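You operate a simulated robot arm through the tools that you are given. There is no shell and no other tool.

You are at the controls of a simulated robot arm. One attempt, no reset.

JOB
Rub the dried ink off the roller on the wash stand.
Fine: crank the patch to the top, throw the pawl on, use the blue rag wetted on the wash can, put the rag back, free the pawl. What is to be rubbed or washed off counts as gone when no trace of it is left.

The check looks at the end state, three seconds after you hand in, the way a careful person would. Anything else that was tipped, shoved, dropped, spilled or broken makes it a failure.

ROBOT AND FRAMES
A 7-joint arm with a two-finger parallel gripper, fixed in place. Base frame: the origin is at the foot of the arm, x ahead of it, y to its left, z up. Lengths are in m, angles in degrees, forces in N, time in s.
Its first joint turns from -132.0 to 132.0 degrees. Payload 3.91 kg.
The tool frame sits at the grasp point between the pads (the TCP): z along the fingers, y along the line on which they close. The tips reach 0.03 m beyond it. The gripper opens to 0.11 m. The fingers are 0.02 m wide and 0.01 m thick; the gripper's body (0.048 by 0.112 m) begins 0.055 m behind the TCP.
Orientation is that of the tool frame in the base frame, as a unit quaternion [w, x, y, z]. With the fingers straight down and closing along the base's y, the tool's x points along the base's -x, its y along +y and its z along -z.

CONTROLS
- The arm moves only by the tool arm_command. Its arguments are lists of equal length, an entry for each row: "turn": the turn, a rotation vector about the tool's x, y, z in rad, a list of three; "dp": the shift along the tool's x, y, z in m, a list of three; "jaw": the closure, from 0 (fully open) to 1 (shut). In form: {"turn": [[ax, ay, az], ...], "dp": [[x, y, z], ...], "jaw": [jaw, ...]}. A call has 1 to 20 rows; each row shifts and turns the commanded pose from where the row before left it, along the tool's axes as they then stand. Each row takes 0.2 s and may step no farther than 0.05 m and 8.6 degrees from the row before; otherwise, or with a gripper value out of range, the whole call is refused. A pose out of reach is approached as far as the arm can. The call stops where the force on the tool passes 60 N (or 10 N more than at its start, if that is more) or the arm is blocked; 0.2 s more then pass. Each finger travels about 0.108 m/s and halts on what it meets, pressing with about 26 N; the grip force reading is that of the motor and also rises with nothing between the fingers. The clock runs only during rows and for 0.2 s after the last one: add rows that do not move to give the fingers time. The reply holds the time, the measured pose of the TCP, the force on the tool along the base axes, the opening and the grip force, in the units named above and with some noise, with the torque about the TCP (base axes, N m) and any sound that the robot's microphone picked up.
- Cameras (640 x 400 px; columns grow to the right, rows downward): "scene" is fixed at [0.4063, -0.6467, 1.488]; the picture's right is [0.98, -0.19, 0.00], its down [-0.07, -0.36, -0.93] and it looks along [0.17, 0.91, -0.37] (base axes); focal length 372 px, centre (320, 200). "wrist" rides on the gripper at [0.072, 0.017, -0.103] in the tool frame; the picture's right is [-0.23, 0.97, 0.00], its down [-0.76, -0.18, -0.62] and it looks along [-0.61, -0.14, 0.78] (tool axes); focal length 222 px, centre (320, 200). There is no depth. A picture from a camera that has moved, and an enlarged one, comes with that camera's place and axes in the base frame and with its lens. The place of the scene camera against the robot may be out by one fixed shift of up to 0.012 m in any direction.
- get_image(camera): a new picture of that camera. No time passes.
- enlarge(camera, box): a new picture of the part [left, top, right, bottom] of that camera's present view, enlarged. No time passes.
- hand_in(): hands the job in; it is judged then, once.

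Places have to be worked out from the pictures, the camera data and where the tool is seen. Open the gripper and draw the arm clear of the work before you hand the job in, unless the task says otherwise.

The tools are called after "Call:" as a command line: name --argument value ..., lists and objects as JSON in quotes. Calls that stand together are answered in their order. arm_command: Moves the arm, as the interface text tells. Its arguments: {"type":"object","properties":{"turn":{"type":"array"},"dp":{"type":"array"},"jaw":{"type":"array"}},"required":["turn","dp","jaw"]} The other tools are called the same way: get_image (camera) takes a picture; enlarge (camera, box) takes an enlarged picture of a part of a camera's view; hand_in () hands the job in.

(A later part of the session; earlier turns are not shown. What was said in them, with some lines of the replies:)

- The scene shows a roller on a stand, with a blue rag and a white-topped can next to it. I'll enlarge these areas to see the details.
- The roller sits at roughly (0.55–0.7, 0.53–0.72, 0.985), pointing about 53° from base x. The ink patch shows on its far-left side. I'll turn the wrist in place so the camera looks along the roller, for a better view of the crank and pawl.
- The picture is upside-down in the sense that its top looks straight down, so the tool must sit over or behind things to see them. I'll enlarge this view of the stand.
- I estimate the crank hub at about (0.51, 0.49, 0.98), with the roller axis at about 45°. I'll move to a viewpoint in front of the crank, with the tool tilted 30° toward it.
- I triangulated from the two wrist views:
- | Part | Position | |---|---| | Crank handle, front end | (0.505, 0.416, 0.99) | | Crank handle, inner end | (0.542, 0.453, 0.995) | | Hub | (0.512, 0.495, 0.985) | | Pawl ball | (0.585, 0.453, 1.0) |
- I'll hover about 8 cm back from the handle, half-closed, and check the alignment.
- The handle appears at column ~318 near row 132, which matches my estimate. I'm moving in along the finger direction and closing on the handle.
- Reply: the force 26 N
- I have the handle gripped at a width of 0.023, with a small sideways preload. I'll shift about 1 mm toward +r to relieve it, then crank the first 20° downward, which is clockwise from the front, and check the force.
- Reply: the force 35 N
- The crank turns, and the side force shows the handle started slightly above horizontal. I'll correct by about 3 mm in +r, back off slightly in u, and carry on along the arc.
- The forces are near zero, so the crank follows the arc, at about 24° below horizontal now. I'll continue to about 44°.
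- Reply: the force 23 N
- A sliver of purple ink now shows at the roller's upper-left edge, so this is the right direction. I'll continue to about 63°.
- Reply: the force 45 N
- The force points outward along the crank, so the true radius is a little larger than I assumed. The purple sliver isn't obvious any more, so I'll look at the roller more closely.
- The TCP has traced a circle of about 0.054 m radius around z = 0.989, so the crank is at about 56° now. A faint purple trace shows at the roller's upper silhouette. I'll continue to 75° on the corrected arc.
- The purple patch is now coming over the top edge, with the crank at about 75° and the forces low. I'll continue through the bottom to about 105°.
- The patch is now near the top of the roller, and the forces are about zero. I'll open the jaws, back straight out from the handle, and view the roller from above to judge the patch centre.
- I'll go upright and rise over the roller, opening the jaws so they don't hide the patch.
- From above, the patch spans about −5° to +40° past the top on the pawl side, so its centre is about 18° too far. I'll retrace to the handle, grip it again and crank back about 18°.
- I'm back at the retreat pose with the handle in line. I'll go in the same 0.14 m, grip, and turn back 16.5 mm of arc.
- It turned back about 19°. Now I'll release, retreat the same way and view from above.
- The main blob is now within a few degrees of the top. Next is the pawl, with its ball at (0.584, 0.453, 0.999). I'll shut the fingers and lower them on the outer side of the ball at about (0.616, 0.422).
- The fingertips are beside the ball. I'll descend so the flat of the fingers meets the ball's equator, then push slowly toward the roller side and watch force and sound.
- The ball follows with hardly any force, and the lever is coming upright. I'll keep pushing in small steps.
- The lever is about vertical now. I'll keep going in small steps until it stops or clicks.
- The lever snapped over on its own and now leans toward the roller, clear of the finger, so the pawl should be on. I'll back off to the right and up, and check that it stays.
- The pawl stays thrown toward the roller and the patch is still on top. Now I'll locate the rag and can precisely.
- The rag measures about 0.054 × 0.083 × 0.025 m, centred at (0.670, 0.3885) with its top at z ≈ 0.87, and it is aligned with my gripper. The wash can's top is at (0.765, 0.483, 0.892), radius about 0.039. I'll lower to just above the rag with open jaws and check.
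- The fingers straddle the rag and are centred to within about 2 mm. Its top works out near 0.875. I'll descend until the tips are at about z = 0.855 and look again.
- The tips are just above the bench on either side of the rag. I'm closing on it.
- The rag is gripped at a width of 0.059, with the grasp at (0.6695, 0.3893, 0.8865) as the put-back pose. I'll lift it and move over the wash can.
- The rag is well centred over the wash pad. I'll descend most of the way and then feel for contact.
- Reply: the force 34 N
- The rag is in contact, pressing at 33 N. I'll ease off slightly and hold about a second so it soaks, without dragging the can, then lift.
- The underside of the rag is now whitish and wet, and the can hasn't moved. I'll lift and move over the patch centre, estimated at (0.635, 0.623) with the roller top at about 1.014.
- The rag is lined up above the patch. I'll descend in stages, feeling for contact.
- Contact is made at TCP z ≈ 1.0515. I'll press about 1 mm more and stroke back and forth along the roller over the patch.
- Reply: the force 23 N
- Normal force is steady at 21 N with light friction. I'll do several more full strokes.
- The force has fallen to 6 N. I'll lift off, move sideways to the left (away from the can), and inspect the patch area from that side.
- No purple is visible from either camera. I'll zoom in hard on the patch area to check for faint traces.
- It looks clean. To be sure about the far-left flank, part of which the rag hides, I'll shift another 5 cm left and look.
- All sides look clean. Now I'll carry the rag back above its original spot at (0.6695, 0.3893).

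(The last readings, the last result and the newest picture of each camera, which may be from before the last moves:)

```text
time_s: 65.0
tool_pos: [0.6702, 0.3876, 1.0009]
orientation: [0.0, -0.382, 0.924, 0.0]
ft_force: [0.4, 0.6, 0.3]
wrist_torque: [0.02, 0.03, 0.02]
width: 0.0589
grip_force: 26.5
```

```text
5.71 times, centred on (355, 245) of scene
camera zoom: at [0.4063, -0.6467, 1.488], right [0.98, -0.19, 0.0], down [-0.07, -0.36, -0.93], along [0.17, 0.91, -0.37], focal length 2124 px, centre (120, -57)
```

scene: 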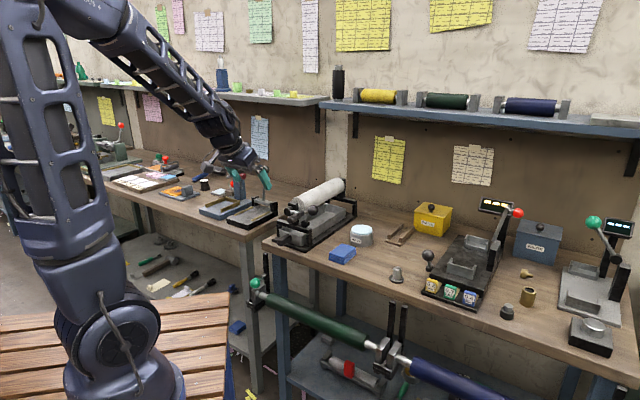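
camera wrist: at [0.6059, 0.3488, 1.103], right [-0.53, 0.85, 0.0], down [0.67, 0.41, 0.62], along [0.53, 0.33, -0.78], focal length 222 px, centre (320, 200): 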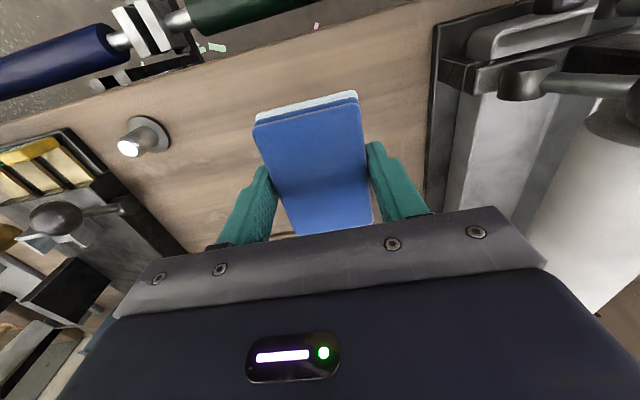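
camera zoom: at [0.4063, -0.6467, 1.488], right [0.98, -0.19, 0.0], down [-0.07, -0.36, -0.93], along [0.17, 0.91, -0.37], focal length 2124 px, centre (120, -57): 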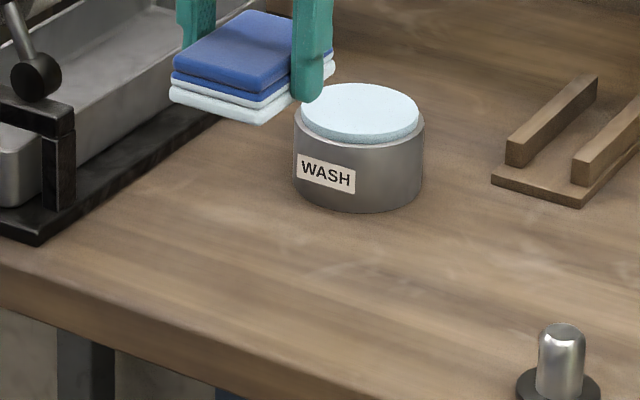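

The rag is right over its spot. I'll lower it, slowing near the bench and watching the force.

Call:
arm_command --turn '[[0, 0, 0], [0, 0, 0], [0, 0, 0], [0, 0, 0], [0, 0, 0], [0, 0, 0]]' --dp '[[-0.0005, 0.0006, 0.04], [0, 0, 0.04], [0, 0, 0.02], [0, 0, 0.008], [0, 0, 0.004], [0, 0, 0]]' --jaw '[1, 1, 1, 1, 1, 1]'

Call:
enlarge --camera "scene" --box '[315, 230, 385, 280]'

```text
time_s: 66.4
tool_pos: [0.6704, 0.3911, 0.8879]
orientation: [0.0, -0.382, 0.924, 0.0]
ft_force: [-0.6, -0.5, 0.5]
wrist_torque: [0.0, 0.02, 0.01]
width: 0.0587
grip_force: 25.5
```

```text
8.00 times, centred on (350, 255) of scene
camera zoom: at [0.4063, -0.6467, 1.488], right [0.98, -0.19, 0.0], down [-0.07, -0.36, -0.93], along [0.17, 0.91, -0.37], focal length 2974 px, centre (80, -240)
```

zoom: 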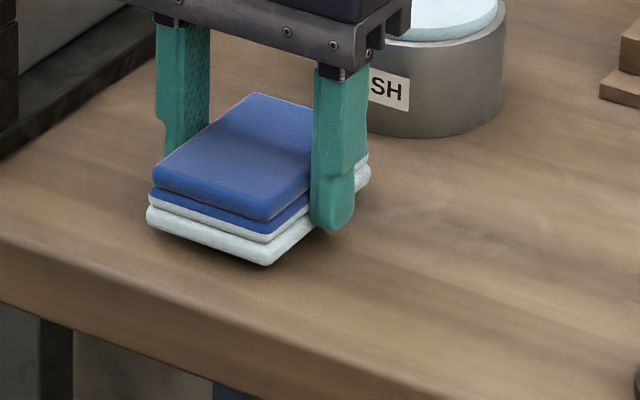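

The rag is still a few millimetres up compared with the picture at pickup. I'm lowering it in small steps.

Call:
arm_command --turn '[[0, 0, 0], [0, 0, 0], [0, 0, 0]]' --dp '[[0, 0, 0.0015], [0, 0, 0.0015], [0, 0, 0]]' --jaw '[1, 1, 1]'

Call:
enlarge --camera "scene" --box '[315, 230, 385, 280]'

```text
time_s: 67.2
tool_pos: [0.6688, 0.3904, 0.8861]
orientation: [0.0, -0.382, 0.924, 0.0]
ft_force: [-0.5, 0.1, -0.6]
wrist_torque: [0.02, 0.02, -0.01]
width: 0.0593
grip_force: 26.5
```

```text
8.00 times, centred on (350, 255) of scene
camera zoom: at [0.4063, -0.6467, 1.488], right [0.98, -0.19, 0.0], down [-0.07, -0.36, -0.93], along [0.17, 0.91, -0.37], focal length 2974 px, centre (80, -240)
```

zoom: 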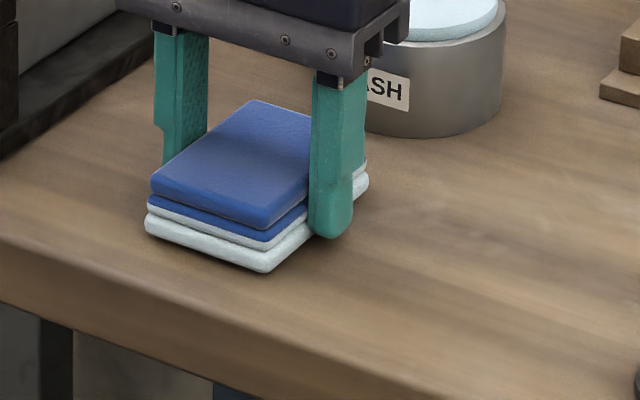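

Call:
arm_command --turn '[[0, 0, 0], [0, 0, 0], [0, 0, 0]]' --dp '[[0, 0, 0.001], [0, 0, 0.001], [0, 0, 0]]' --jaw '[1, 1, 1]'

```text
time_s: 68.0
tool_pos: [0.669, 0.3901, 0.8826]
orientation: [-0.001, -0.382, 0.924, 0.0]
ft_force: [-0.5, -1.0, 2.4]
wrist_torque: [-0.04, 0.02, 0.02]
width: 0.0589
grip_force: 26.2
```

Call:
arm_command --turn '[[0, 0, 0], [0, 0, 0]]' --dp '[[0, 0, 0.0007], [0, 0, 0]]' --jaw '[1, 1]'

Call:
enlarge --camera "scene" --box '[315, 230, 385, 280]'

```text
time_s: 68.6
tool_pos: [0.669, 0.3907, 0.8833]
orientation: [0.0, -0.381, 0.925, 0.0]
ft_force: [-3.1, 1.6, 9.9]
wrist_torque: [0.0, 0.15, 0.03]
width: 0.0587
grip_force: 25.8
```

```text
8.00 times, centred on (350, 255) of scene
camera zoom: at [0.4063, -0.6467, 1.488], right [0.98, -0.19, 0.0], down [-0.07, -0.36, -0.93], along [0.17, 0.91, -0.37], focal length 2974 px, centre (80, -240)
```

zoom: 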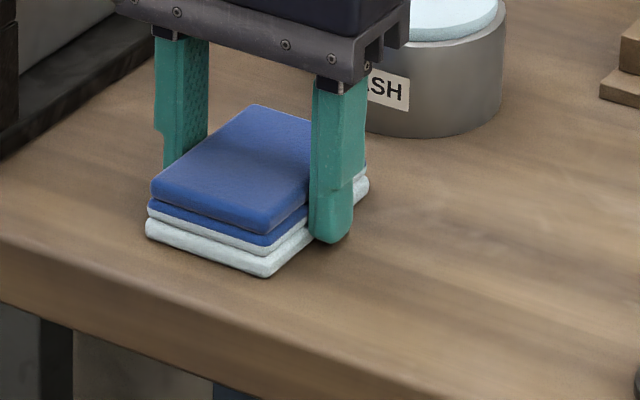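

The rag is down on the bench in its original place. I'll open the jaws and rise straight up.

Call:
arm_command --turn '[[0, 0, 0], [0, 0, 0], [0, 0, 0], [0, 0, 0], [0, 0, 0], [0, 0, 0], [0, 0, 0], [0, 0, 0], [0, 0, 0]]' --dp '[[0, 0, 0], [0, 0, 0], [0, 0, 0], [0, 0, -0.01], [0, 0, -0.03], [0, 0, -0.04], [0, 0, -0.05], [0, 0, -0.05], [0, 0, 0]]' --jaw '[0.4, 0.3, 0.2, 0.15, 0.15, 0.15, 0.15, 0.15, 0.15]'

Call:
get_image --camera "wrist"

Call:
enlarge --camera "scene" --box '[310, 210, 400, 280]'

Call:
enlarge --camera "scene" --box '[265, 172, 355, 250]'

```text
time_s: 70.6
tool_pos: [0.6724, 0.3915, 1.0631]
orientation: [0.001, -0.382, 0.924, 0.0]
ft_force: [-0.2, -0.2, -0.1]
wrist_torque: [0.0, -0.02, -0.01]
width: 0.0937
grip_force: 0.1
```

```text
taken
camera wrist: at [0.6079, 0.3522, 1.1664], right [-0.53, 0.85, 0.0], down [0.67, 0.41, 0.62], along [0.53, 0.33, -0.78], focal length 222 px, centre (320, 200)
```

wrist: 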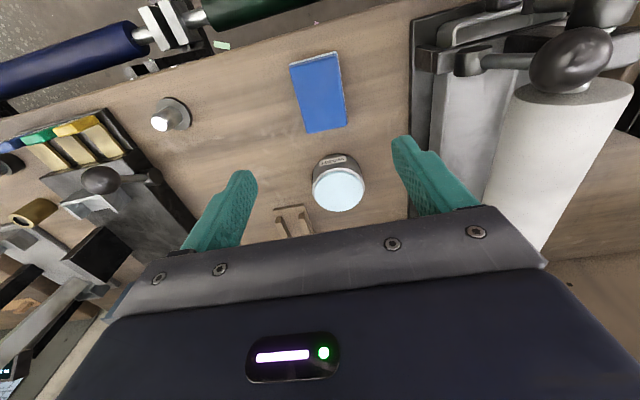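

```text
5.71 times, centred on (355, 245) of scene
camera zoom: at [0.4063, -0.6467, 1.488], right [0.98, -0.19, 0.0], down [-0.07, -0.36, -0.93], along [0.17, 0.91, -0.37], focal length 2124 px, centre (120, -57)
```

zoom: 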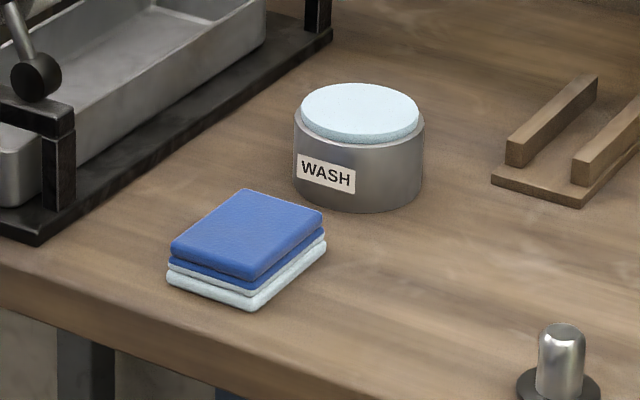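

```text
5.13 times, centred on (310, 211) of scene
camera zoom: at [0.4063, -0.6467, 1.488], right [0.98, -0.19, 0.0], down [-0.07, -0.36, -0.93], along [0.17, 0.91, -0.37], focal length 1906 px, centre (371, 144)
```

zoom: 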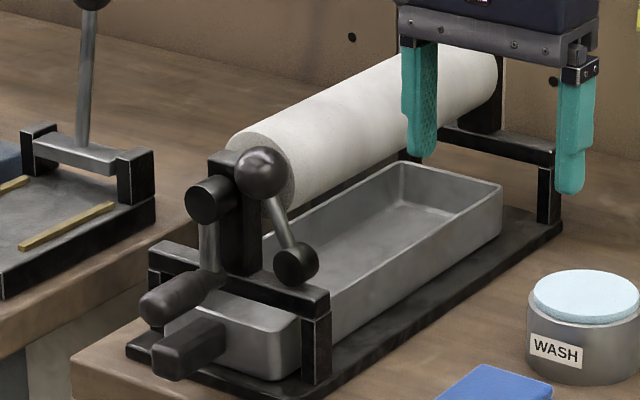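

The rag is back and the can is untouched. Last is freeing the pawl. The ball now sits at about r = 0.02, u = 0.021 from the hub, z ≈ 1.002, and the bearing post tops out near 0.996. I'll bring shut fingers in above the roller-side of the ball and check before descending.

Call:
arm_command --turn '[[0, 0, 0], [0, 0, 0], [0, 0, 0], [0, 0, 0], [0, 0, 0], [0, 0, 0], [0, 0, 0], [0, 0, 0]]' --dp '[[0, 0, -0.04], [0, 0, -0.02], [0.004, 0.0423, 0], [0.004, 0.0423, 0], [0.004, 0.0423, 0], [0.004, 0.0423, 0], [0.0038, 0.0423, 0], [0, 0, 0]]' --jaw '[0.5, 1, 1, 1, 1, 1, 1, 1]'

Call:
get_image --camera "wrist"

Call:
enlarge --camera "wrist" --box '[220, 20, 400, 170]'

Call:
enlarge --camera "scene" --box '[265, 172, 355, 250]'

```text
time_s: 72.4
tool_pos: [0.5071, 0.5256, 1.1183]
orientation: [0.0, -0.382, 0.924, 0.001]
ft_force: [1.5, 1.0, -0.3]
wrist_torque: [0.0, 0.03, -0.01]
width: 0.0001
grip_force: 26.6
```

```text
taken
camera wrist: at [0.4414, 0.4869, 1.2225], right [-0.53, 0.85, 0.0], down [0.67, 0.41, 0.62], along [0.53, 0.33, -0.78], focal length 222 px, centre (320, 200)
```

wrist: 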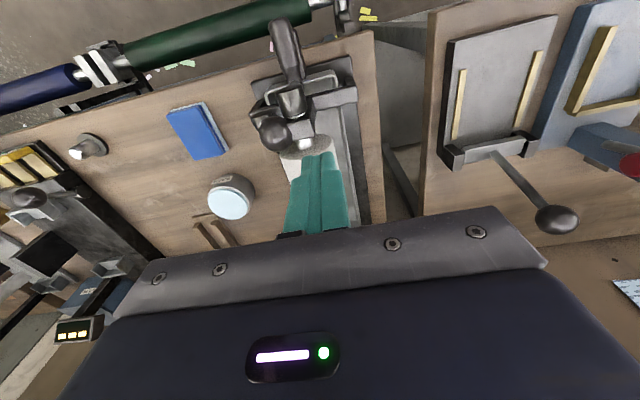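

```text
2.67 times, centred on (310, 95) of wrist
camera zoom: at [0.4414, 0.4869, 1.2225], right [-0.53, 0.85, 0.0], down [0.67, 0.41, 0.62], along [0.53, 0.33, -0.78], focal length 592 px, centre (347, 480)
```

zoom: 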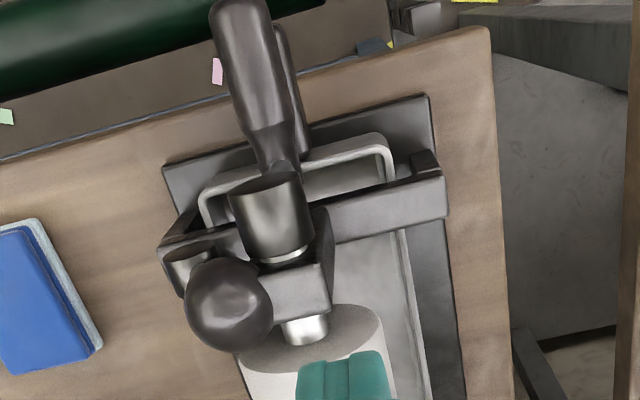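

```text
5.13 times, centred on (310, 211) of scene
camera zoom: at [0.4063, -0.6467, 1.488], right [0.98, -0.19, 0.0], down [-0.07, -0.36, -0.93], along [0.17, 0.91, -0.37], focal length 1906 px, centre (371, 144)
```

zoom: 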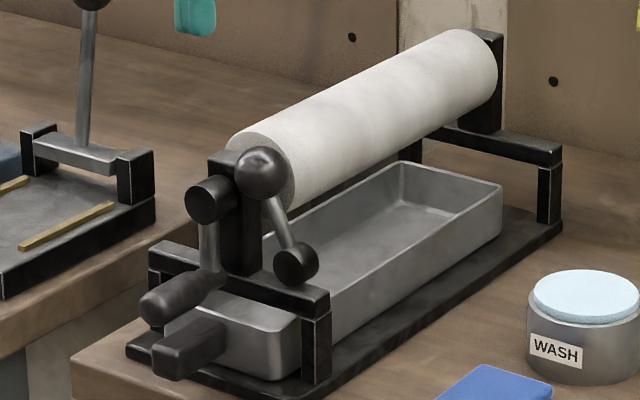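

A refined triangulation puts the ball centre at z ≈ 1.006 and the post top at about 1.0015. I'll descend to tip z ≈ 1.008 on the roller-side of the ball, which clears the post and is level with the ball's middle.

Call:
arm_command --turn '[[0, 0, 0], [0, 0, 0], [0, 0, 0], [0, 0, 0], [0, 0, 0]]' --dp '[[-0.001, 0, 0.03], [-0.001, 0, 0.025], [0, 0, 0.015], [0, 0, 0.009], [0, 0, 0]]' --jaw '[1, 1, 1, 1, 1]'

Call:
get_image --camera "wrist"

Call:
enlarge --camera "scene" --box '[275, 190, 325, 225]'

```text
time_s: 73.6
tool_pos: [0.5084, 0.5271, 1.0429]
orientation: [0.0, -0.382, 0.924, 0.001]
ft_force: [0.7, 0.0, -0.1]
wrist_torque: [0.01, -0.03, 0.01]
width: 0.0002
grip_force: 25.5
```

```text
taken
camera wrist: at [0.4441, 0.4871, 1.1461], right [-0.53, 0.85, 0.0], down [0.67, 0.41, 0.62], along [0.53, 0.33, -0.78], focal length 222 px, centre (320, 200)
```

wrist: 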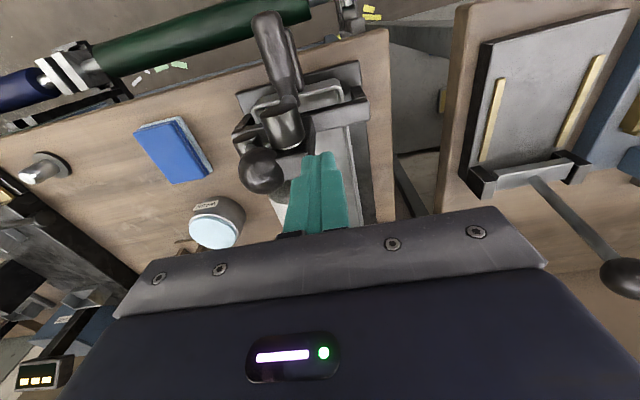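

```text
11.43 times, centred on (300, 208) of scene
camera zoom: at [0.4063, -0.6467, 1.488], right [0.98, -0.19, 0.0], down [-0.07, -0.36, -0.93], along [0.17, 0.91, -0.37], focal length 4248 px, centre (549, 114)
```

zoom: 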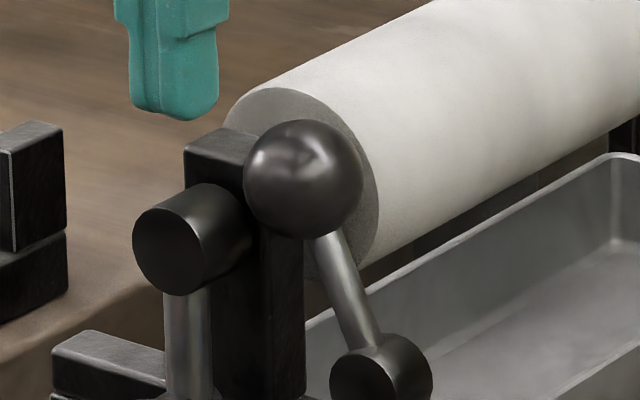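

The tip is a few millimetres above the post and overlaps the upper half of the ball. I'll lower 1.5 mm more and push outward toward +r in small steps.

Call:
arm_command --turn '[[0, 0, 0], [0, 0, 0], [0, 0, 0], [0, 0, 0], [0, 0, 0], [0, 0, 0], [0, 0, 0], [0, 0, 0]]' --dp '[[0, 0, 0.0015], [0, -0.006, 0], [0, -0.006, 0], [0, -0.005, 0], [0, -0.004, 0], [0, -0.004, 0], [0, -0.004, 0], [0, 0, 0]]' --jaw '[1, 1, 1, 1, 1, 1, 1, 1]'

Call:
enlarge --camera "scene" --box '[275, 190, 325, 225]'

Call:
get_image --camera "wrist"

```text
time_s: 75.4
tool_pos: [0.5268, 0.5086, 1.0429]
orientation: [0.002, -0.382, 0.924, 0.001]
ft_force: [-13.6, 16.5, 33.3]
wrist_torque: [0.27, 0.15, 0.03]
width: 0.0
grip_force: 26.0
```

```text
11.43 times, centred on (300, 208) of scene
camera zoom: at [0.4063, -0.6467, 1.488], right [0.98, -0.19, 0.0], down [-0.07, -0.36, -0.93], along [0.17, 0.91, -0.37], focal length 4248 px, centre (549, 114)
```

zoom: 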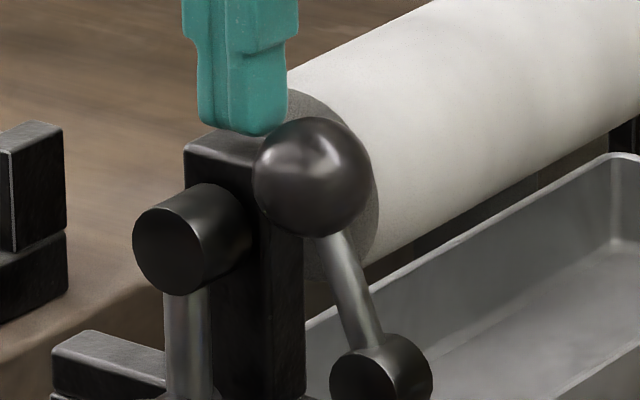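

```text
taken
camera wrist: at [0.4623, 0.4686, 1.1464], right [-0.53, 0.85, 0.0], down [0.66, 0.41, 0.63], along [0.53, 0.33, -0.78], focal length 222 px, centre (320, 200)
```

wrist: 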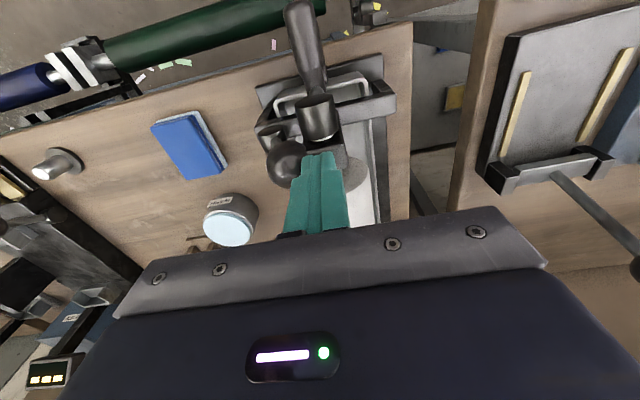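

The reading (33 N up, 21 N back) looks like the tip rubbing on the post top. The ball itself is already moving. I'll raise 2 mm and keep pushing the ball outward.

Call:
arm_command --turn '[[0, 0, 0], [0, 0, 0], [0, 0, 0], [0, 0, 0]]' --dp '[[0, 0, -0.002], [0, -0.003, 0], [0, -0.003, 0], [0, 0, 0]]' --jaw '[1, 1, 1, 1]'

Call:
enlarge --camera "scene" --box '[275, 190, 325, 225]'

Call:
enlarge --camera "wrist" --box '[220, 60, 400, 220]'

```text
time_s: 76.5
tool_pos: [0.5318, 0.5037, 1.0452]
orientation: [0.001, -0.383, 0.924, 0.001]
ft_force: [-9.3, -1.4, 8.7]
wrist_torque: [-0.06, 0.22, -0.02]
width: 0.0
grip_force: 25.8
stopped in row 4: the force on the tool passed its limit at 61 N (the readings are from after the stop); the commanded pose is now the measured one
```

```text
11.43 times, centred on (300, 208) of scene
camera zoom: at [0.4063, -0.6467, 1.488], right [0.98, -0.19, 0.0], down [-0.07, -0.36, -0.93], along [0.17, 0.91, -0.37], focal length 4248 px, centre (549, 114)
```

zoom: 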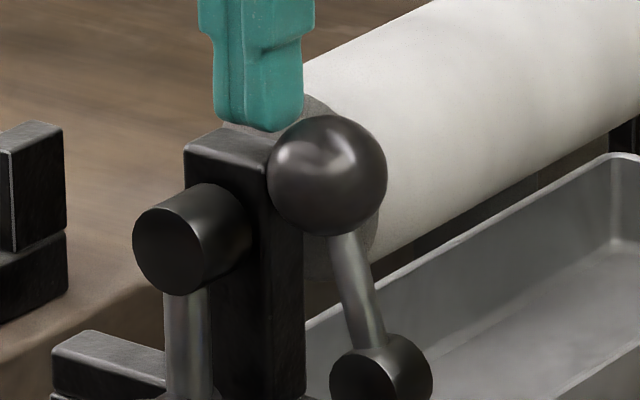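

```text
2.50 times, centred on (310, 140) of wrist
camera zoom: at [0.4667, 0.4644, 1.1491], right [-0.53, 0.85, 0.0], down [0.66, 0.41, 0.63], along [0.53, 0.33, -0.78], focal length 555 px, centre (345, 350)
```

zoom: 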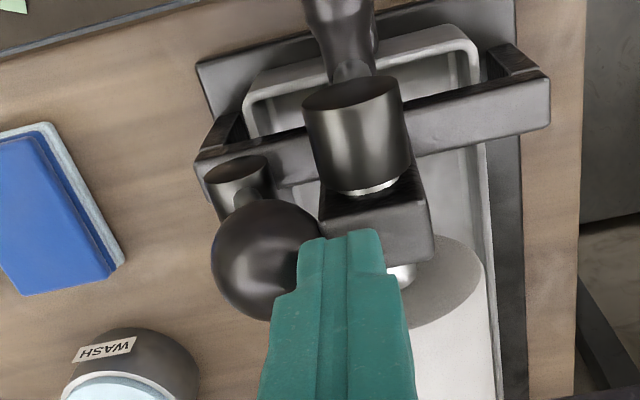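

The ball has moved outward, but the push is wedging on its upper side. I'll rise straight off, see where the lever rests, and turn the gripper 90° so I can pinch the ball along the roller axis instead.

Call:
arm_command --turn '[[0, 0, 0], [0, 0, 0], [0, 0, 0], [0, 0, 0], [0, 0, 0]]' --dp '[[0, 0.001, -0.01], [0, 0, -0.02], [0, 0, -0.03], [0, 0, -0.03], [0, 0, 0]]' --jaw '[1, 1, 1, 1, 1]'

Call:
enlarge --camera "scene" --box '[275, 190, 325, 225]'

Call:
enlarge --camera "wrist" --box '[220, 40, 400, 200]'

```text
time_s: 77.7
tool_pos: [0.5315, 0.5029, 1.1359]
orientation: [0.001, -0.382, 0.924, 0.002]
ft_force: [-0.1, -0.3, 0.7]
wrist_torque: [0.0, 0.01, -0.02]
width: 0.0002
grip_force: 26.1
```

```text
11.43 times, centred on (300, 208) of scene
camera zoom: at [0.4063, -0.6467, 1.488], right [0.98, -0.19, 0.0], down [-0.07, -0.36, -0.93], along [0.17, 0.91, -0.37], focal length 4248 px, centre (549, 114)
```

zoom: 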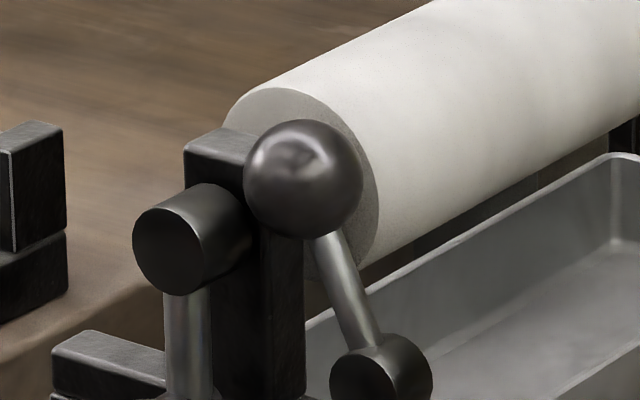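

```text
2.50 times, centred on (310, 120) of wrist
camera zoom: at [0.4681, 0.4635, 1.2389], right [-0.53, 0.85, 0.0], down [0.66, 0.41, 0.63], along [0.53, 0.33, -0.78], focal length 555 px, centre (345, 400)
```

zoom: 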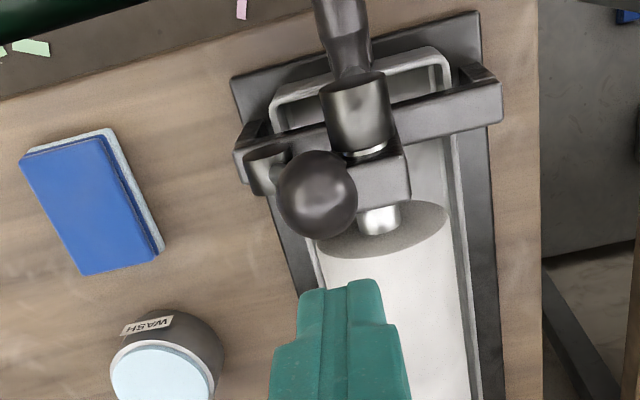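

The lever snapped back to the engaged side. I'll rotate the gripper 90°, open it partway, and line up over the ball.

Call:
arm_command --turn '[[0, 0, 0.1428], [0, 0, 0.1428], [0, 0, 0.1428], [0, 0, 0.1428], [0, 0, 0.1428], [0, 0, 0.1428], [0, 0, 0.1428], [0, 0, 0.1428], [0, 0, 0.1428], [0, 0, 0.1428], [0, 0, 0.1428], [0, 0, 0], [0, 0, 0]]' --dp '[[0, 0, 0], [0, 0, 0], [0, 0, 0], [0, 0, 0], [0, 0, 0], [0, 0, 0], [0, 0, 0], [0, 0, 0], [0, 0, 0], [0, 0, 0], [0, 0, 0], [-0.0227, 0.0016, 0], [0, 0, 0]]' --jaw '[1, 1, 1, 1, 1, 1, 1, 0.8, 0.6, 0.55, 0.55, 0.55, 0.55]'

Call:
get_image --camera "wrist"

Call:
enlarge --camera "scene" --box '[265, 172, 355, 250]'

```text
time_s: 80.5
tool_pos: [0.549, 0.4888, 1.1341]
orientation: [-0.001, 0.383, 0.924, 0.002]
ft_force: [0.4, 0.5, 1.0]
wrist_torque: [0.0, 0.0, -0.01]
width: 0.0497
grip_force: 0.0
```

```text
taken
camera wrist: at [0.5082, 0.5522, 1.2378], right [0.85, 0.53, 0.0], down [0.41, -0.67, 0.62], along [0.33, -0.53, -0.78], focal length 222 px, centre (320, 200)
```

wrist: 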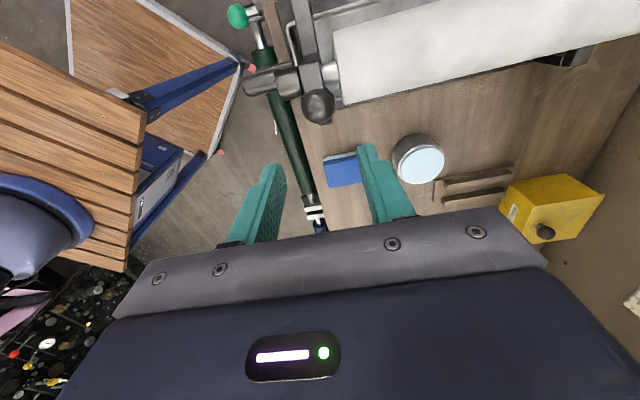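

```text
5.13 times, centred on (310, 211) of scene
camera zoom: at [0.4063, -0.6467, 1.488], right [0.98, -0.19, 0.0], down [-0.07, -0.36, -0.93], along [0.17, 0.91, -0.37], focal length 1906 px, centre (371, 144)
```

zoom: 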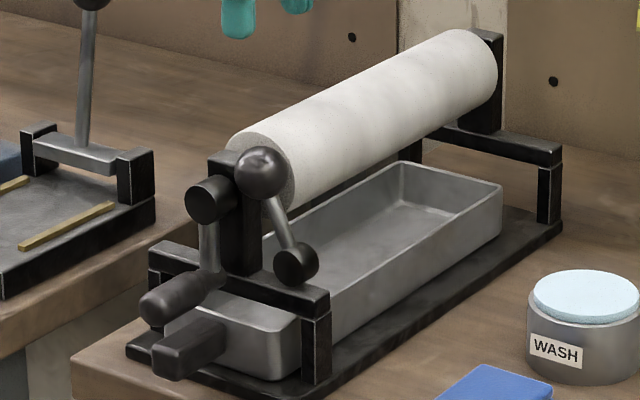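

Let me enlarge the wrist view to measure the ball, the post and the roller end face from this new angle.

Call:
enlarge --camera "wrist" --box '[250, 30, 400, 150]'

```text
3.33 times, centred on (325, 90) of wrist
camera zoom: at [0.5082, 0.5522, 1.2378], right [0.85, 0.53, 0.0], down [0.41, -0.67, 0.62], along [0.33, -0.53, -0.78], focal length 740 px, centre (303, 567)
```

zoom: 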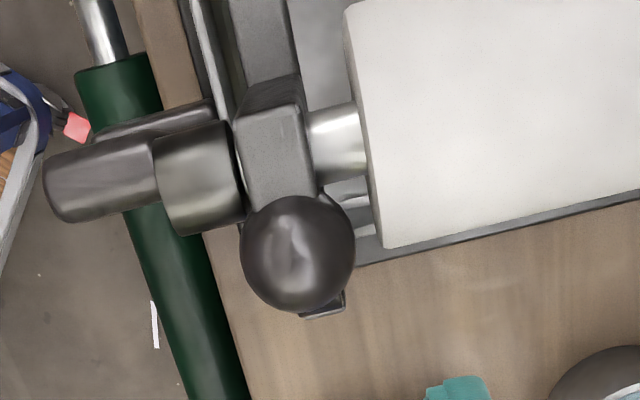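

From here everything is clear:
- **Ball:** at r ≈ 0.021, u ≈ 0.021.
- **Roller end face:** at u ≈ 0.045.
- **Post:** spans u 0.011–0.031.

Pinching the ball along u with the fingers on its outer half avoids both the roller and the post. I'll lower partway and check.

Call:
arm_command --turn '[[0, 0, 0], [0, 0, 0], [0, 0, 0], [0, 0, 0]]' --dp '[[-0.0033, -0.0007, 0.03], [0, 0, 0.03], [0, 0, 0.012], [0, 0, 0]]' --jaw '[0.55, 0.55, 0.55, 0.55]'

Call:
get_image --camera "wrist"

Call:
enlarge --camera "scene" --box '[275, 185, 325, 225]'

```text
time_s: 81.5
tool_pos: [0.5511, 0.4869, 1.0621]
orientation: [0.0, 0.382, 0.924, 0.001]
ft_force: [0.2, 1.2, 0.2]
wrist_torque: [-0.04, -0.01, 0.04]
width: 0.0495
grip_force: 0.0
```

```text
taken
camera wrist: at [0.5105, 0.5502, 1.166], right [0.85, 0.53, 0.0], down [0.41, -0.67, 0.62], along [0.33, -0.53, -0.78], focal length 222 px, centre (320, 200)
```

wrist: 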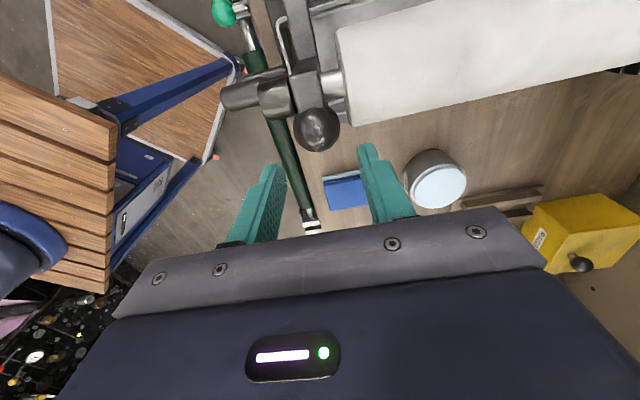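

```text
10.00 times, centred on (300, 205) of scene
camera zoom: at [0.4063, -0.6467, 1.488], right [0.98, -0.19, 0.0], down [-0.07, -0.36, -0.93], along [0.17, 0.91, -0.37], focal length 3717 px, centre (520, 150)
```

zoom: 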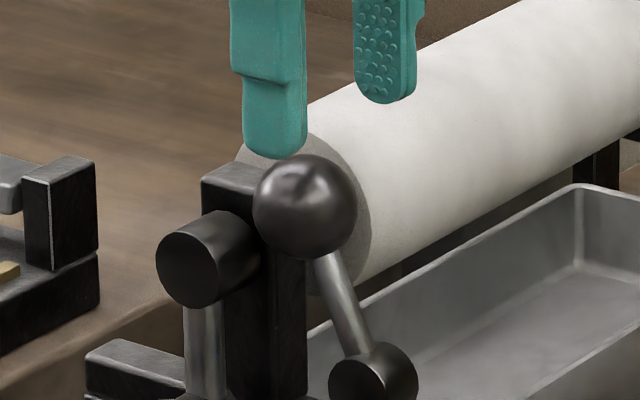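

Alignment is within about 2 mm. I'll lower the remaining distance and close gently on the ball.

Call:
arm_command --turn '[[0, 0, 0], [0, 0, 0], [0, 0, 0], [0, 0, 0]]' --dp '[[0, -0.001, 0.012], [0, 0, 0.01], [0, 0, 0.007], [0, 0, 0]]' --jaw '[0.55, 0.55, 0.55, 0.55]'

Call:
enlarge --camera "wrist" --box '[220, 60, 420, 220]'

Call:
enlarge --camera "scene" --box '[275, 185, 325, 225]'

```text
time_s: 82.5
tool_pos: [0.5501, 0.4873, 1.0347]
orientation: [0.001, 0.383, 0.924, 0.002]
ft_force: [2.0, -2.3, 3.7]
wrist_torque: [0.03, -0.14, -0.06]
width: 0.049
grip_force: 0.1
```

```text
2.50 times, centred on (320, 140) of wrist
camera zoom: at [0.5102, 0.549, 1.138], right [0.85, 0.53, 0.0], down [0.41, -0.67, 0.62], along [0.33, -0.53, -0.78], focal length 555 px, centre (320, 350)
```

zoom: 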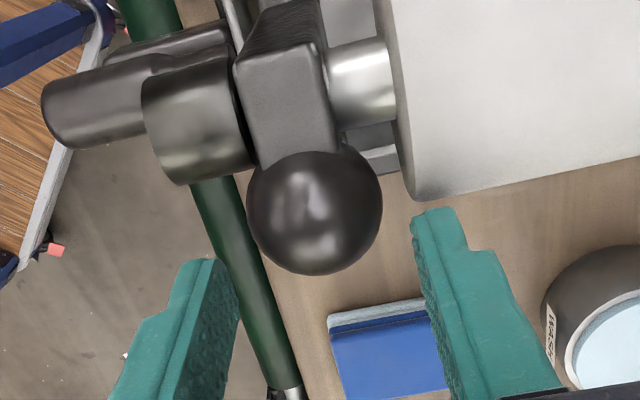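

```text
10.00 times, centred on (300, 205) of scene
camera zoom: at [0.4063, -0.6467, 1.488], right [0.98, -0.19, 0.0], down [-0.07, -0.36, -0.93], along [0.17, 0.91, -0.37], focal length 3717 px, centre (520, 150)
```

zoom: 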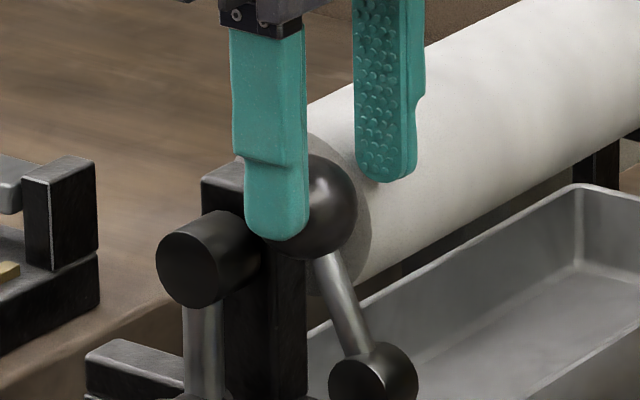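

The pinch would catch only the edge of the ball, so I'll use a better push. The earlier jam came from pushing horizontally while the ball rises on its arc. I'll lift, shut the fingers, set down on the roller-side of the ball again, and push along the lever's arc (right and up) about its pivot.

Call:
arm_command --turn '[[0, 0, 0], [0, 0, 0], [0, 0, 0], [0, 0, 0], [0, 0, 0], [0, 0, 0], [0, 0, 0], [0, 0, 0]]' --dp '[[-0.001, 0, -0.02], [0, 0, -0.02], [0.025, 0, 0], [0.0245, -0.0004, 0], [0, 0, 0.015], [0, 0, 0.012], [0, 0, 0.006], [0, 0, 0]]' --jaw '[0.55, 0.7, 1, 1, 1, 1, 1, 1]'

Call:
enlarge --camera "wrist" --box '[220, 60, 420, 220]'

Call:
enlarge --camera "scene" --box '[275, 185, 325, 225]'

```text
time_s: 84.3
tool_pos: [0.5146, 0.5213, 1.0408]
orientation: [0.0, 0.383, 0.924, 0.001]
ft_force: [0.4, 0.7, 0.2]
wrist_torque: [-0.03, 0.01, 0.0]
width: 0.0003
grip_force: 26.0
```

```text
2.50 times, centred on (320, 140) of wrist
camera zoom: at [0.4746, 0.583, 1.1438], right [0.85, 0.53, 0.0], down [0.41, -0.67, 0.62], along [0.33, -0.53, -0.78], focal length 555 px, centre (320, 350)
```

zoom: 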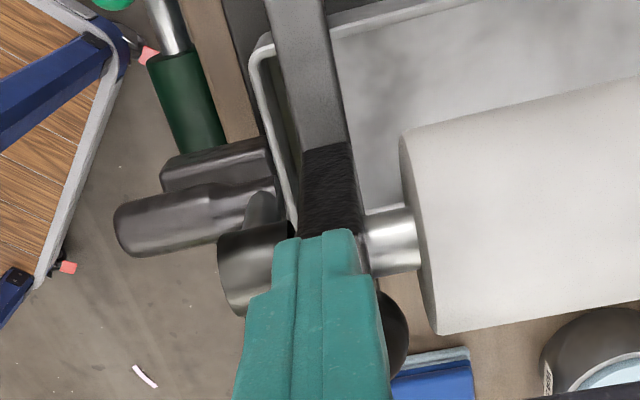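

```text
10.00 times, centred on (300, 205) of scene
camera zoom: at [0.4063, -0.6467, 1.488], right [0.98, -0.19, 0.0], down [-0.07, -0.36, -0.93], along [0.17, 0.91, -0.37], focal length 3717 px, centre (520, 150)
```

zoom: 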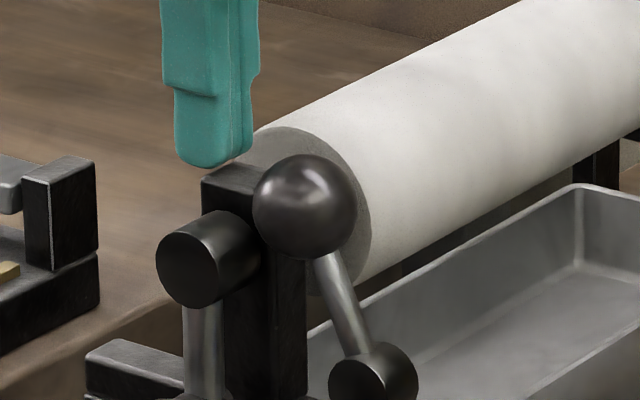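

The tip is just above post level with no contact. I'm moving in to touch the ball, then following the arc right and up in small steps.

Call:
arm_command --turn '[[0, 0, 0], [0, 0, 0], [0, 0, 0], [0, 0, 0], [0, 0, 0]]' --dp '[[-0.007, 0, -0.0005], [-0.007, 0, 0], [-0.0033, 0, -0.0014], [-0.0033, 0, -0.0014], [0, 0, 0]]' --jaw '[1, 1, 1, 1, 1]'

Call:
enlarge --camera "wrist" --box '[220, 60, 420, 220]'

Call:
enlarge --camera "scene" --box '[275, 185, 325, 225]'

```text
time_s: 85.5
tool_pos: [0.528, 0.5068, 1.046]
orientation: [0.0, 0.383, 0.924, 0.004]
ft_force: [-8.1, 9.2, 23.8]
wrist_torque: [0.13, 0.03, 0.01]
width: 0.0001
grip_force: 25.5
```

```text
2.50 times, centred on (320, 140) of wrist
camera zoom: at [0.489, 0.5689, 1.1493], right [0.85, 0.53, 0.01], down [0.41, -0.67, 0.62], along [0.33, -0.53, -0.78], focal length 555 px, centre (320, 350)
```

zoom: 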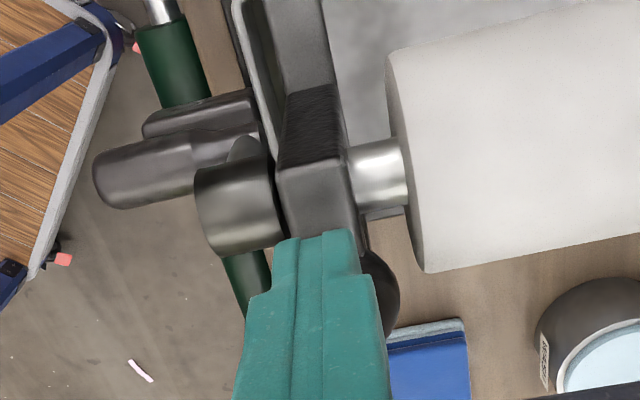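

```text
10.00 times, centred on (300, 205) of scene
camera zoom: at [0.4063, -0.6467, 1.488], right [0.98, -0.19, 0.0], down [-0.07, -0.36, -0.93], along [0.17, 0.91, -0.37], focal length 3717 px, centre (520, 150)
```

zoom: 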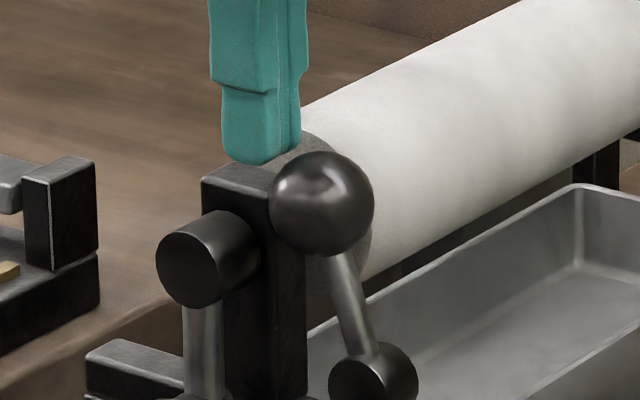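

The ball is following the arc, now at r ≈ 0.028, with moderate force. I'll continue along the arc.

Call:
arm_command --turn '[[0, 0, 0], [0, 0, 0], [0, 0, 0], [0, 0, 0], [0, 0, 0]]' --dp '[[-0.0033, 0, -0.0013], [-0.0033, 0, -0.0012], [-0.0034, 0, -0.0009], [-0.0034, 0, -0.0007], [0, 0, 0]]' --jaw '[1, 1, 1, 1, 1]'

Call:
enlarge --camera "wrist" --box '[220, 60, 420, 220]'

Call:
enlarge --camera "scene" --box '[275, 185, 325, 225]'

```text
time_s: 86.7
tool_pos: [0.5392, 0.4963, 1.0478]
orientation: [0.002, 0.383, 0.924, 0.002]
ft_force: [0.2, -0.1, -0.1]
wrist_torque: [-0.01, 0.03, 0.0]
width: 0.0
grip_force: 25.9
```

```text
2.50 times, centred on (320, 140) of wrist
camera zoom: at [0.499, 0.5586, 1.1514], right [0.85, 0.53, 0.0], down [0.41, -0.67, 0.62], along [0.33, -0.53, -0.78], focal length 555 px, centre (320, 350)
```

zoom: 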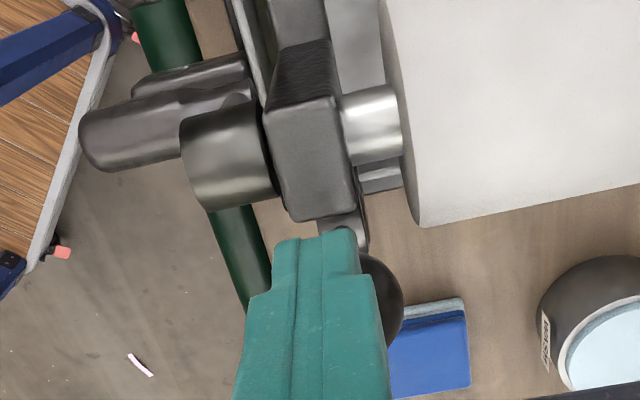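

```text
10.00 times, centred on (300, 205) of scene
camera zoom: at [0.4063, -0.6467, 1.488], right [0.98, -0.19, 0.0], down [-0.07, -0.36, -0.93], along [0.17, 0.91, -0.37], focal length 3717 px, centre (520, 150)
```

zoom: 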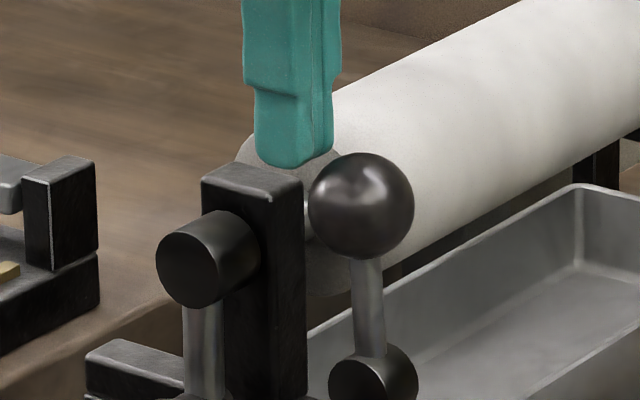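

The lever is nearly vertical with zero force. I'll lower slightly and push on past the centre.

Call:
arm_command --turn '[[0, 0, 0], [0, 0, 0], [0, 0, 0], [0, 0, 0], [0, 0, 0]]' --dp '[[0, 0, 0.002], [-0.0033, 0, 0], [-0.0034, 0, 0], [-0.0034, 0, 0], [0, 0, 0]]' --jaw '[1, 1, 1, 1, 1]'

Call:
enlarge --camera "scene" --box '[275, 185, 325, 225]'

```text
time_s: 87.9
tool_pos: [0.5456, 0.4896, 1.0461]
orientation: [0.0, 0.383, 0.924, 0.002]
ft_force: [0.4, 0.3, 1.3]
wrist_torque: [-0.01, 0.07, 0.04]
width: 0.0001
grip_force: 25.4
```

```text
10.00 times, centred on (300, 205) of scene
camera zoom: at [0.4063, -0.6467, 1.488], right [0.98, -0.19, 0.0], down [-0.07, -0.36, -0.93], along [0.17, 0.91, -0.37], focal length 3717 px, centre (520, 150)
```

zoom: 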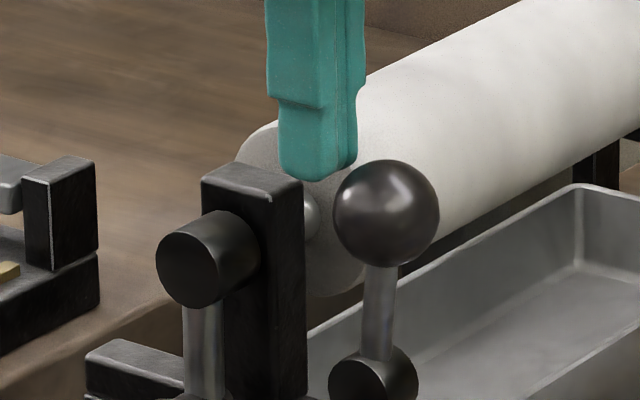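

The lever is now just past vertical. I'll keep pushing until it drops to the free side.

Call:
arm_command --turn '[[0, 0, 0], [0, 0, 0], [0, 0, 0], [0, 0, 0], [0, 0, 0], [0, 0, 0]]' --dp '[[-0.0035, 0, 0.0005], [-0.0035, 0, 0.0005], [-0.0035, 0, 0.0005], [-0.0035, 0, 0.0005], [-0.0035, 0, 0.0005], [0, 0, 0]]' --jaw '[1, 1, 1, 1, 1, 1]'

Call:
enlarge --camera "scene" --box '[275, 185, 325, 225]'

```text
time_s: 89.3
tool_pos: [0.5591, 0.4765, 1.0448]
orientation: [0.0, 0.383, 0.924, 0.003]
ft_force: [0.3, -0.2, -0.2]
wrist_torque: [0.02, 0.01, -0.02]
width: 0.0
grip_force: 26.0
```

```text
10.00 times, centred on (300, 205) of scene
camera zoom: at [0.4063, -0.6467, 1.488], right [0.98, -0.19, 0.0], down [-0.07, -0.36, -0.93], along [0.17, 0.91, -0.37], focal length 3717 px, centre (520, 150)
```

zoom: 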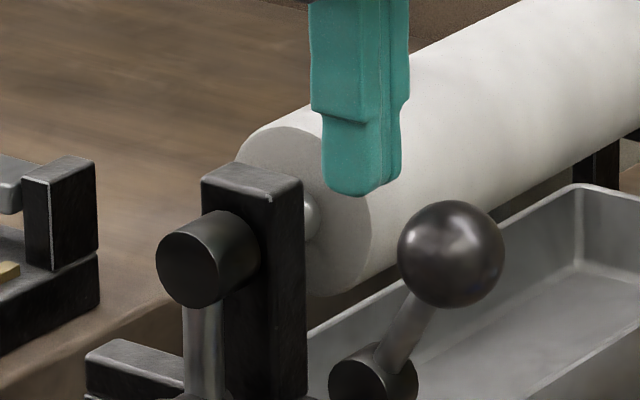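

The pawl is back on its original free side. I'll rise away, open the gripper, and check the whole bench and roller.

Call:
arm_command --turn '[[0, 0, 0], [0, 0, 0], [0, 0, 0], [0, 0, 0], [0, 0, 0], [0, 0, 0], [0, 0, 0], [0, 0, 0], [0, 0, 0]]' --dp '[[0, 0, -0.02], [0, 0, -0.04], [0, 0, -0.04], [0, 0, -0.04], [0, 0, -0.04], [0.03, -0.03, 0], [0.03, -0.03, 0], [0.03, -0.02, 0], [0, 0, 0]]' --jaw '[1, 1, 0.8, 0.5, 0.2, 0, 0, 0, 0]'

Call:
get_image --camera "wrist"

Call:
get_image --camera "scene"

Call:
enlarge --camera "scene" --box '[255, 165, 415, 265]'

Call:
enlarge --camera "wrist" --box '[300, 20, 520, 180]'

```text
time_s: 91.3
tool_pos: [0.4383, 0.4832, 1.2265]
orientation: [0.0, 0.383, 0.924, 0.002]
ft_force: [0.0, 0.1, -0.3]
wrist_torque: [0.01, -0.01, 0.01]
width: 0.1101
grip_force: 0.0
```

```text
taken
camera wrist: at [0.3987, 0.5455, 1.3289], right [0.85, 0.53, 0.0], down [0.41, -0.67, 0.62], along [0.33, -0.53, -0.78], focal length 222 px, centre (320, 200)
```

wrist: 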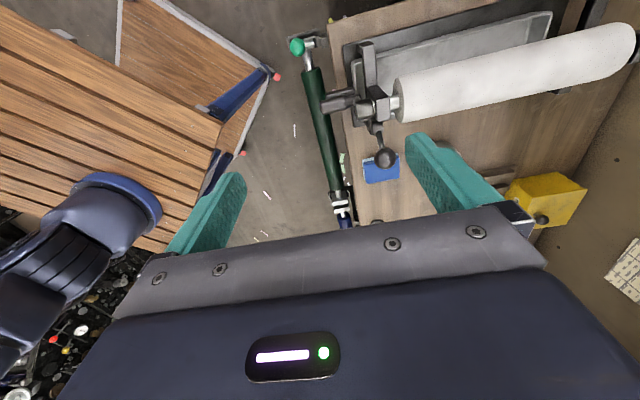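

```text
taken
```

scene: 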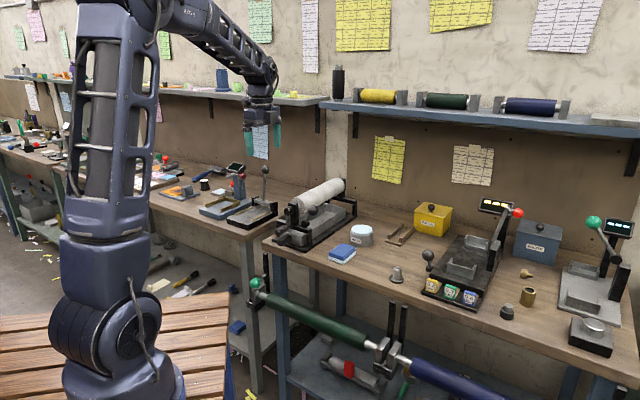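

```text
4.00 times, centred on (335, 215) of scene
camera zoom: at [0.4063, -0.6467, 1.488], right [0.98, -0.19, 0.0], down [-0.07, -0.36, -0.93], along [0.17, 0.91, -0.37], focal length 1487 px, centre (260, 140)
```

zoom: 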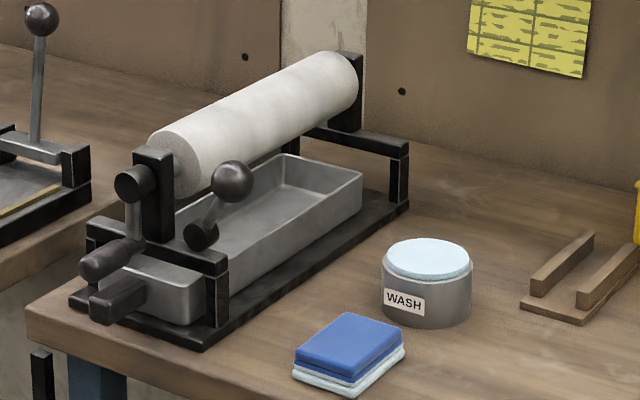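

```text
2.50 times, centred on (410, 100) of wrist
camera zoom: at [0.3987, 0.5455, 1.3289], right [0.85, 0.53, 0.0], down [0.41, -0.67, 0.62], along [0.33, -0.53, -0.78], focal length 555 px, centre (95, 450)
```

zoom: 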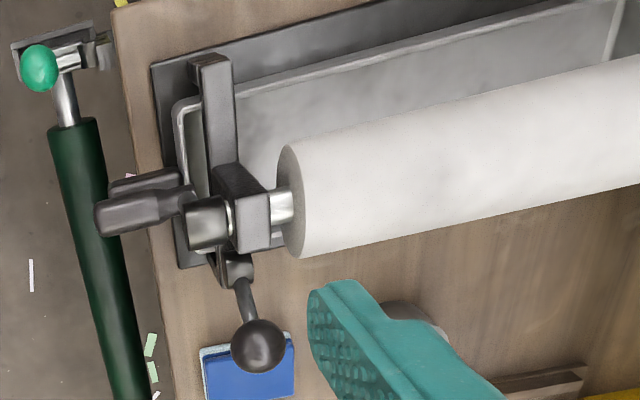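

The rag and can are where they started, the pawl is free, and the roller looks white. One last close look along the roller for traces.

Call:
enlarge --camera "wrist" --box '[440, 20, 640, 130]'

Call:
enlarge --camera "scene" --box '[290, 172, 350, 222]'

```text
3.20 times, centred on (540, 75) of wrist
camera zoom: at [0.3987, 0.5455, 1.3289], right [0.85, 0.53, 0.0], down [0.41, -0.67, 0.62], along [0.33, -0.53, -0.78], focal length 711 px, centre (-384, 600)
```

zoom: 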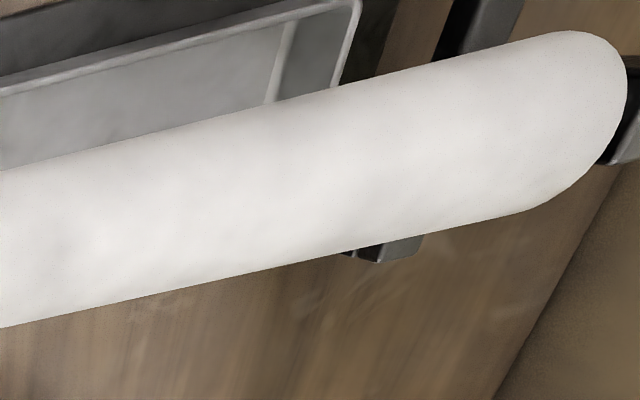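

```text
8.00 times, centred on (320, 197) of scene
camera zoom: at [0.4063, -0.6467, 1.488], right [0.98, -0.19, 0.0], down [-0.07, -0.36, -0.93], along [0.17, 0.91, -0.37], focal length 2974 px, centre (320, 224)
```

zoom: 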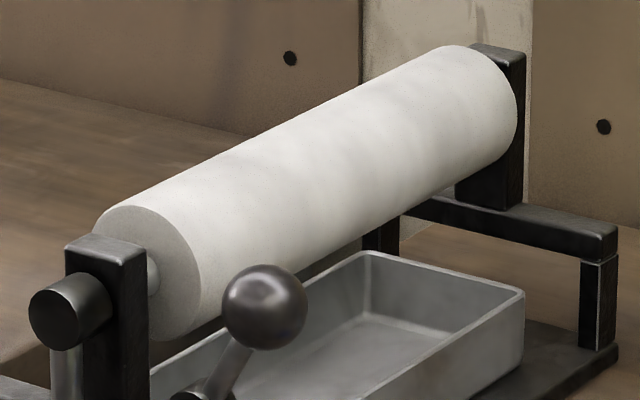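

The roller shows no ink in any view, the rag is back in place, the pawl is free, the gripper is open and the arm is clear. I'm handing in.

Call:
hand_in

```text
The job is handed in.
```

The ink is off the roller, and I've handed the job in. The last close-ups from both cameras showed no purple on any surface they could see. They couldn't see the roller's underside at the end.

- **Crank:** I overshot the top by about 18°, cranked back, and rubbed with the patch within a few degrees of the top.
- **Rag:** I wetted the blue rag on the wash can and stroked it along the patch. It is back within about 1 mm of where it started, with its lower layers still pale from the wash.
- **Wash can:** it didn't move.
- **Pawl:** I threw it on before rubbing, and it is now back on the free side, where it started. My first push to free it jammed and hit the 60 N force limit once. A second push along the lever's arc freed it, and I saw no damage afterwards.

Nothing else on the bench looked moved, tipped or spilled in the final pictures. The gripper is open and the arm is clear of the work.
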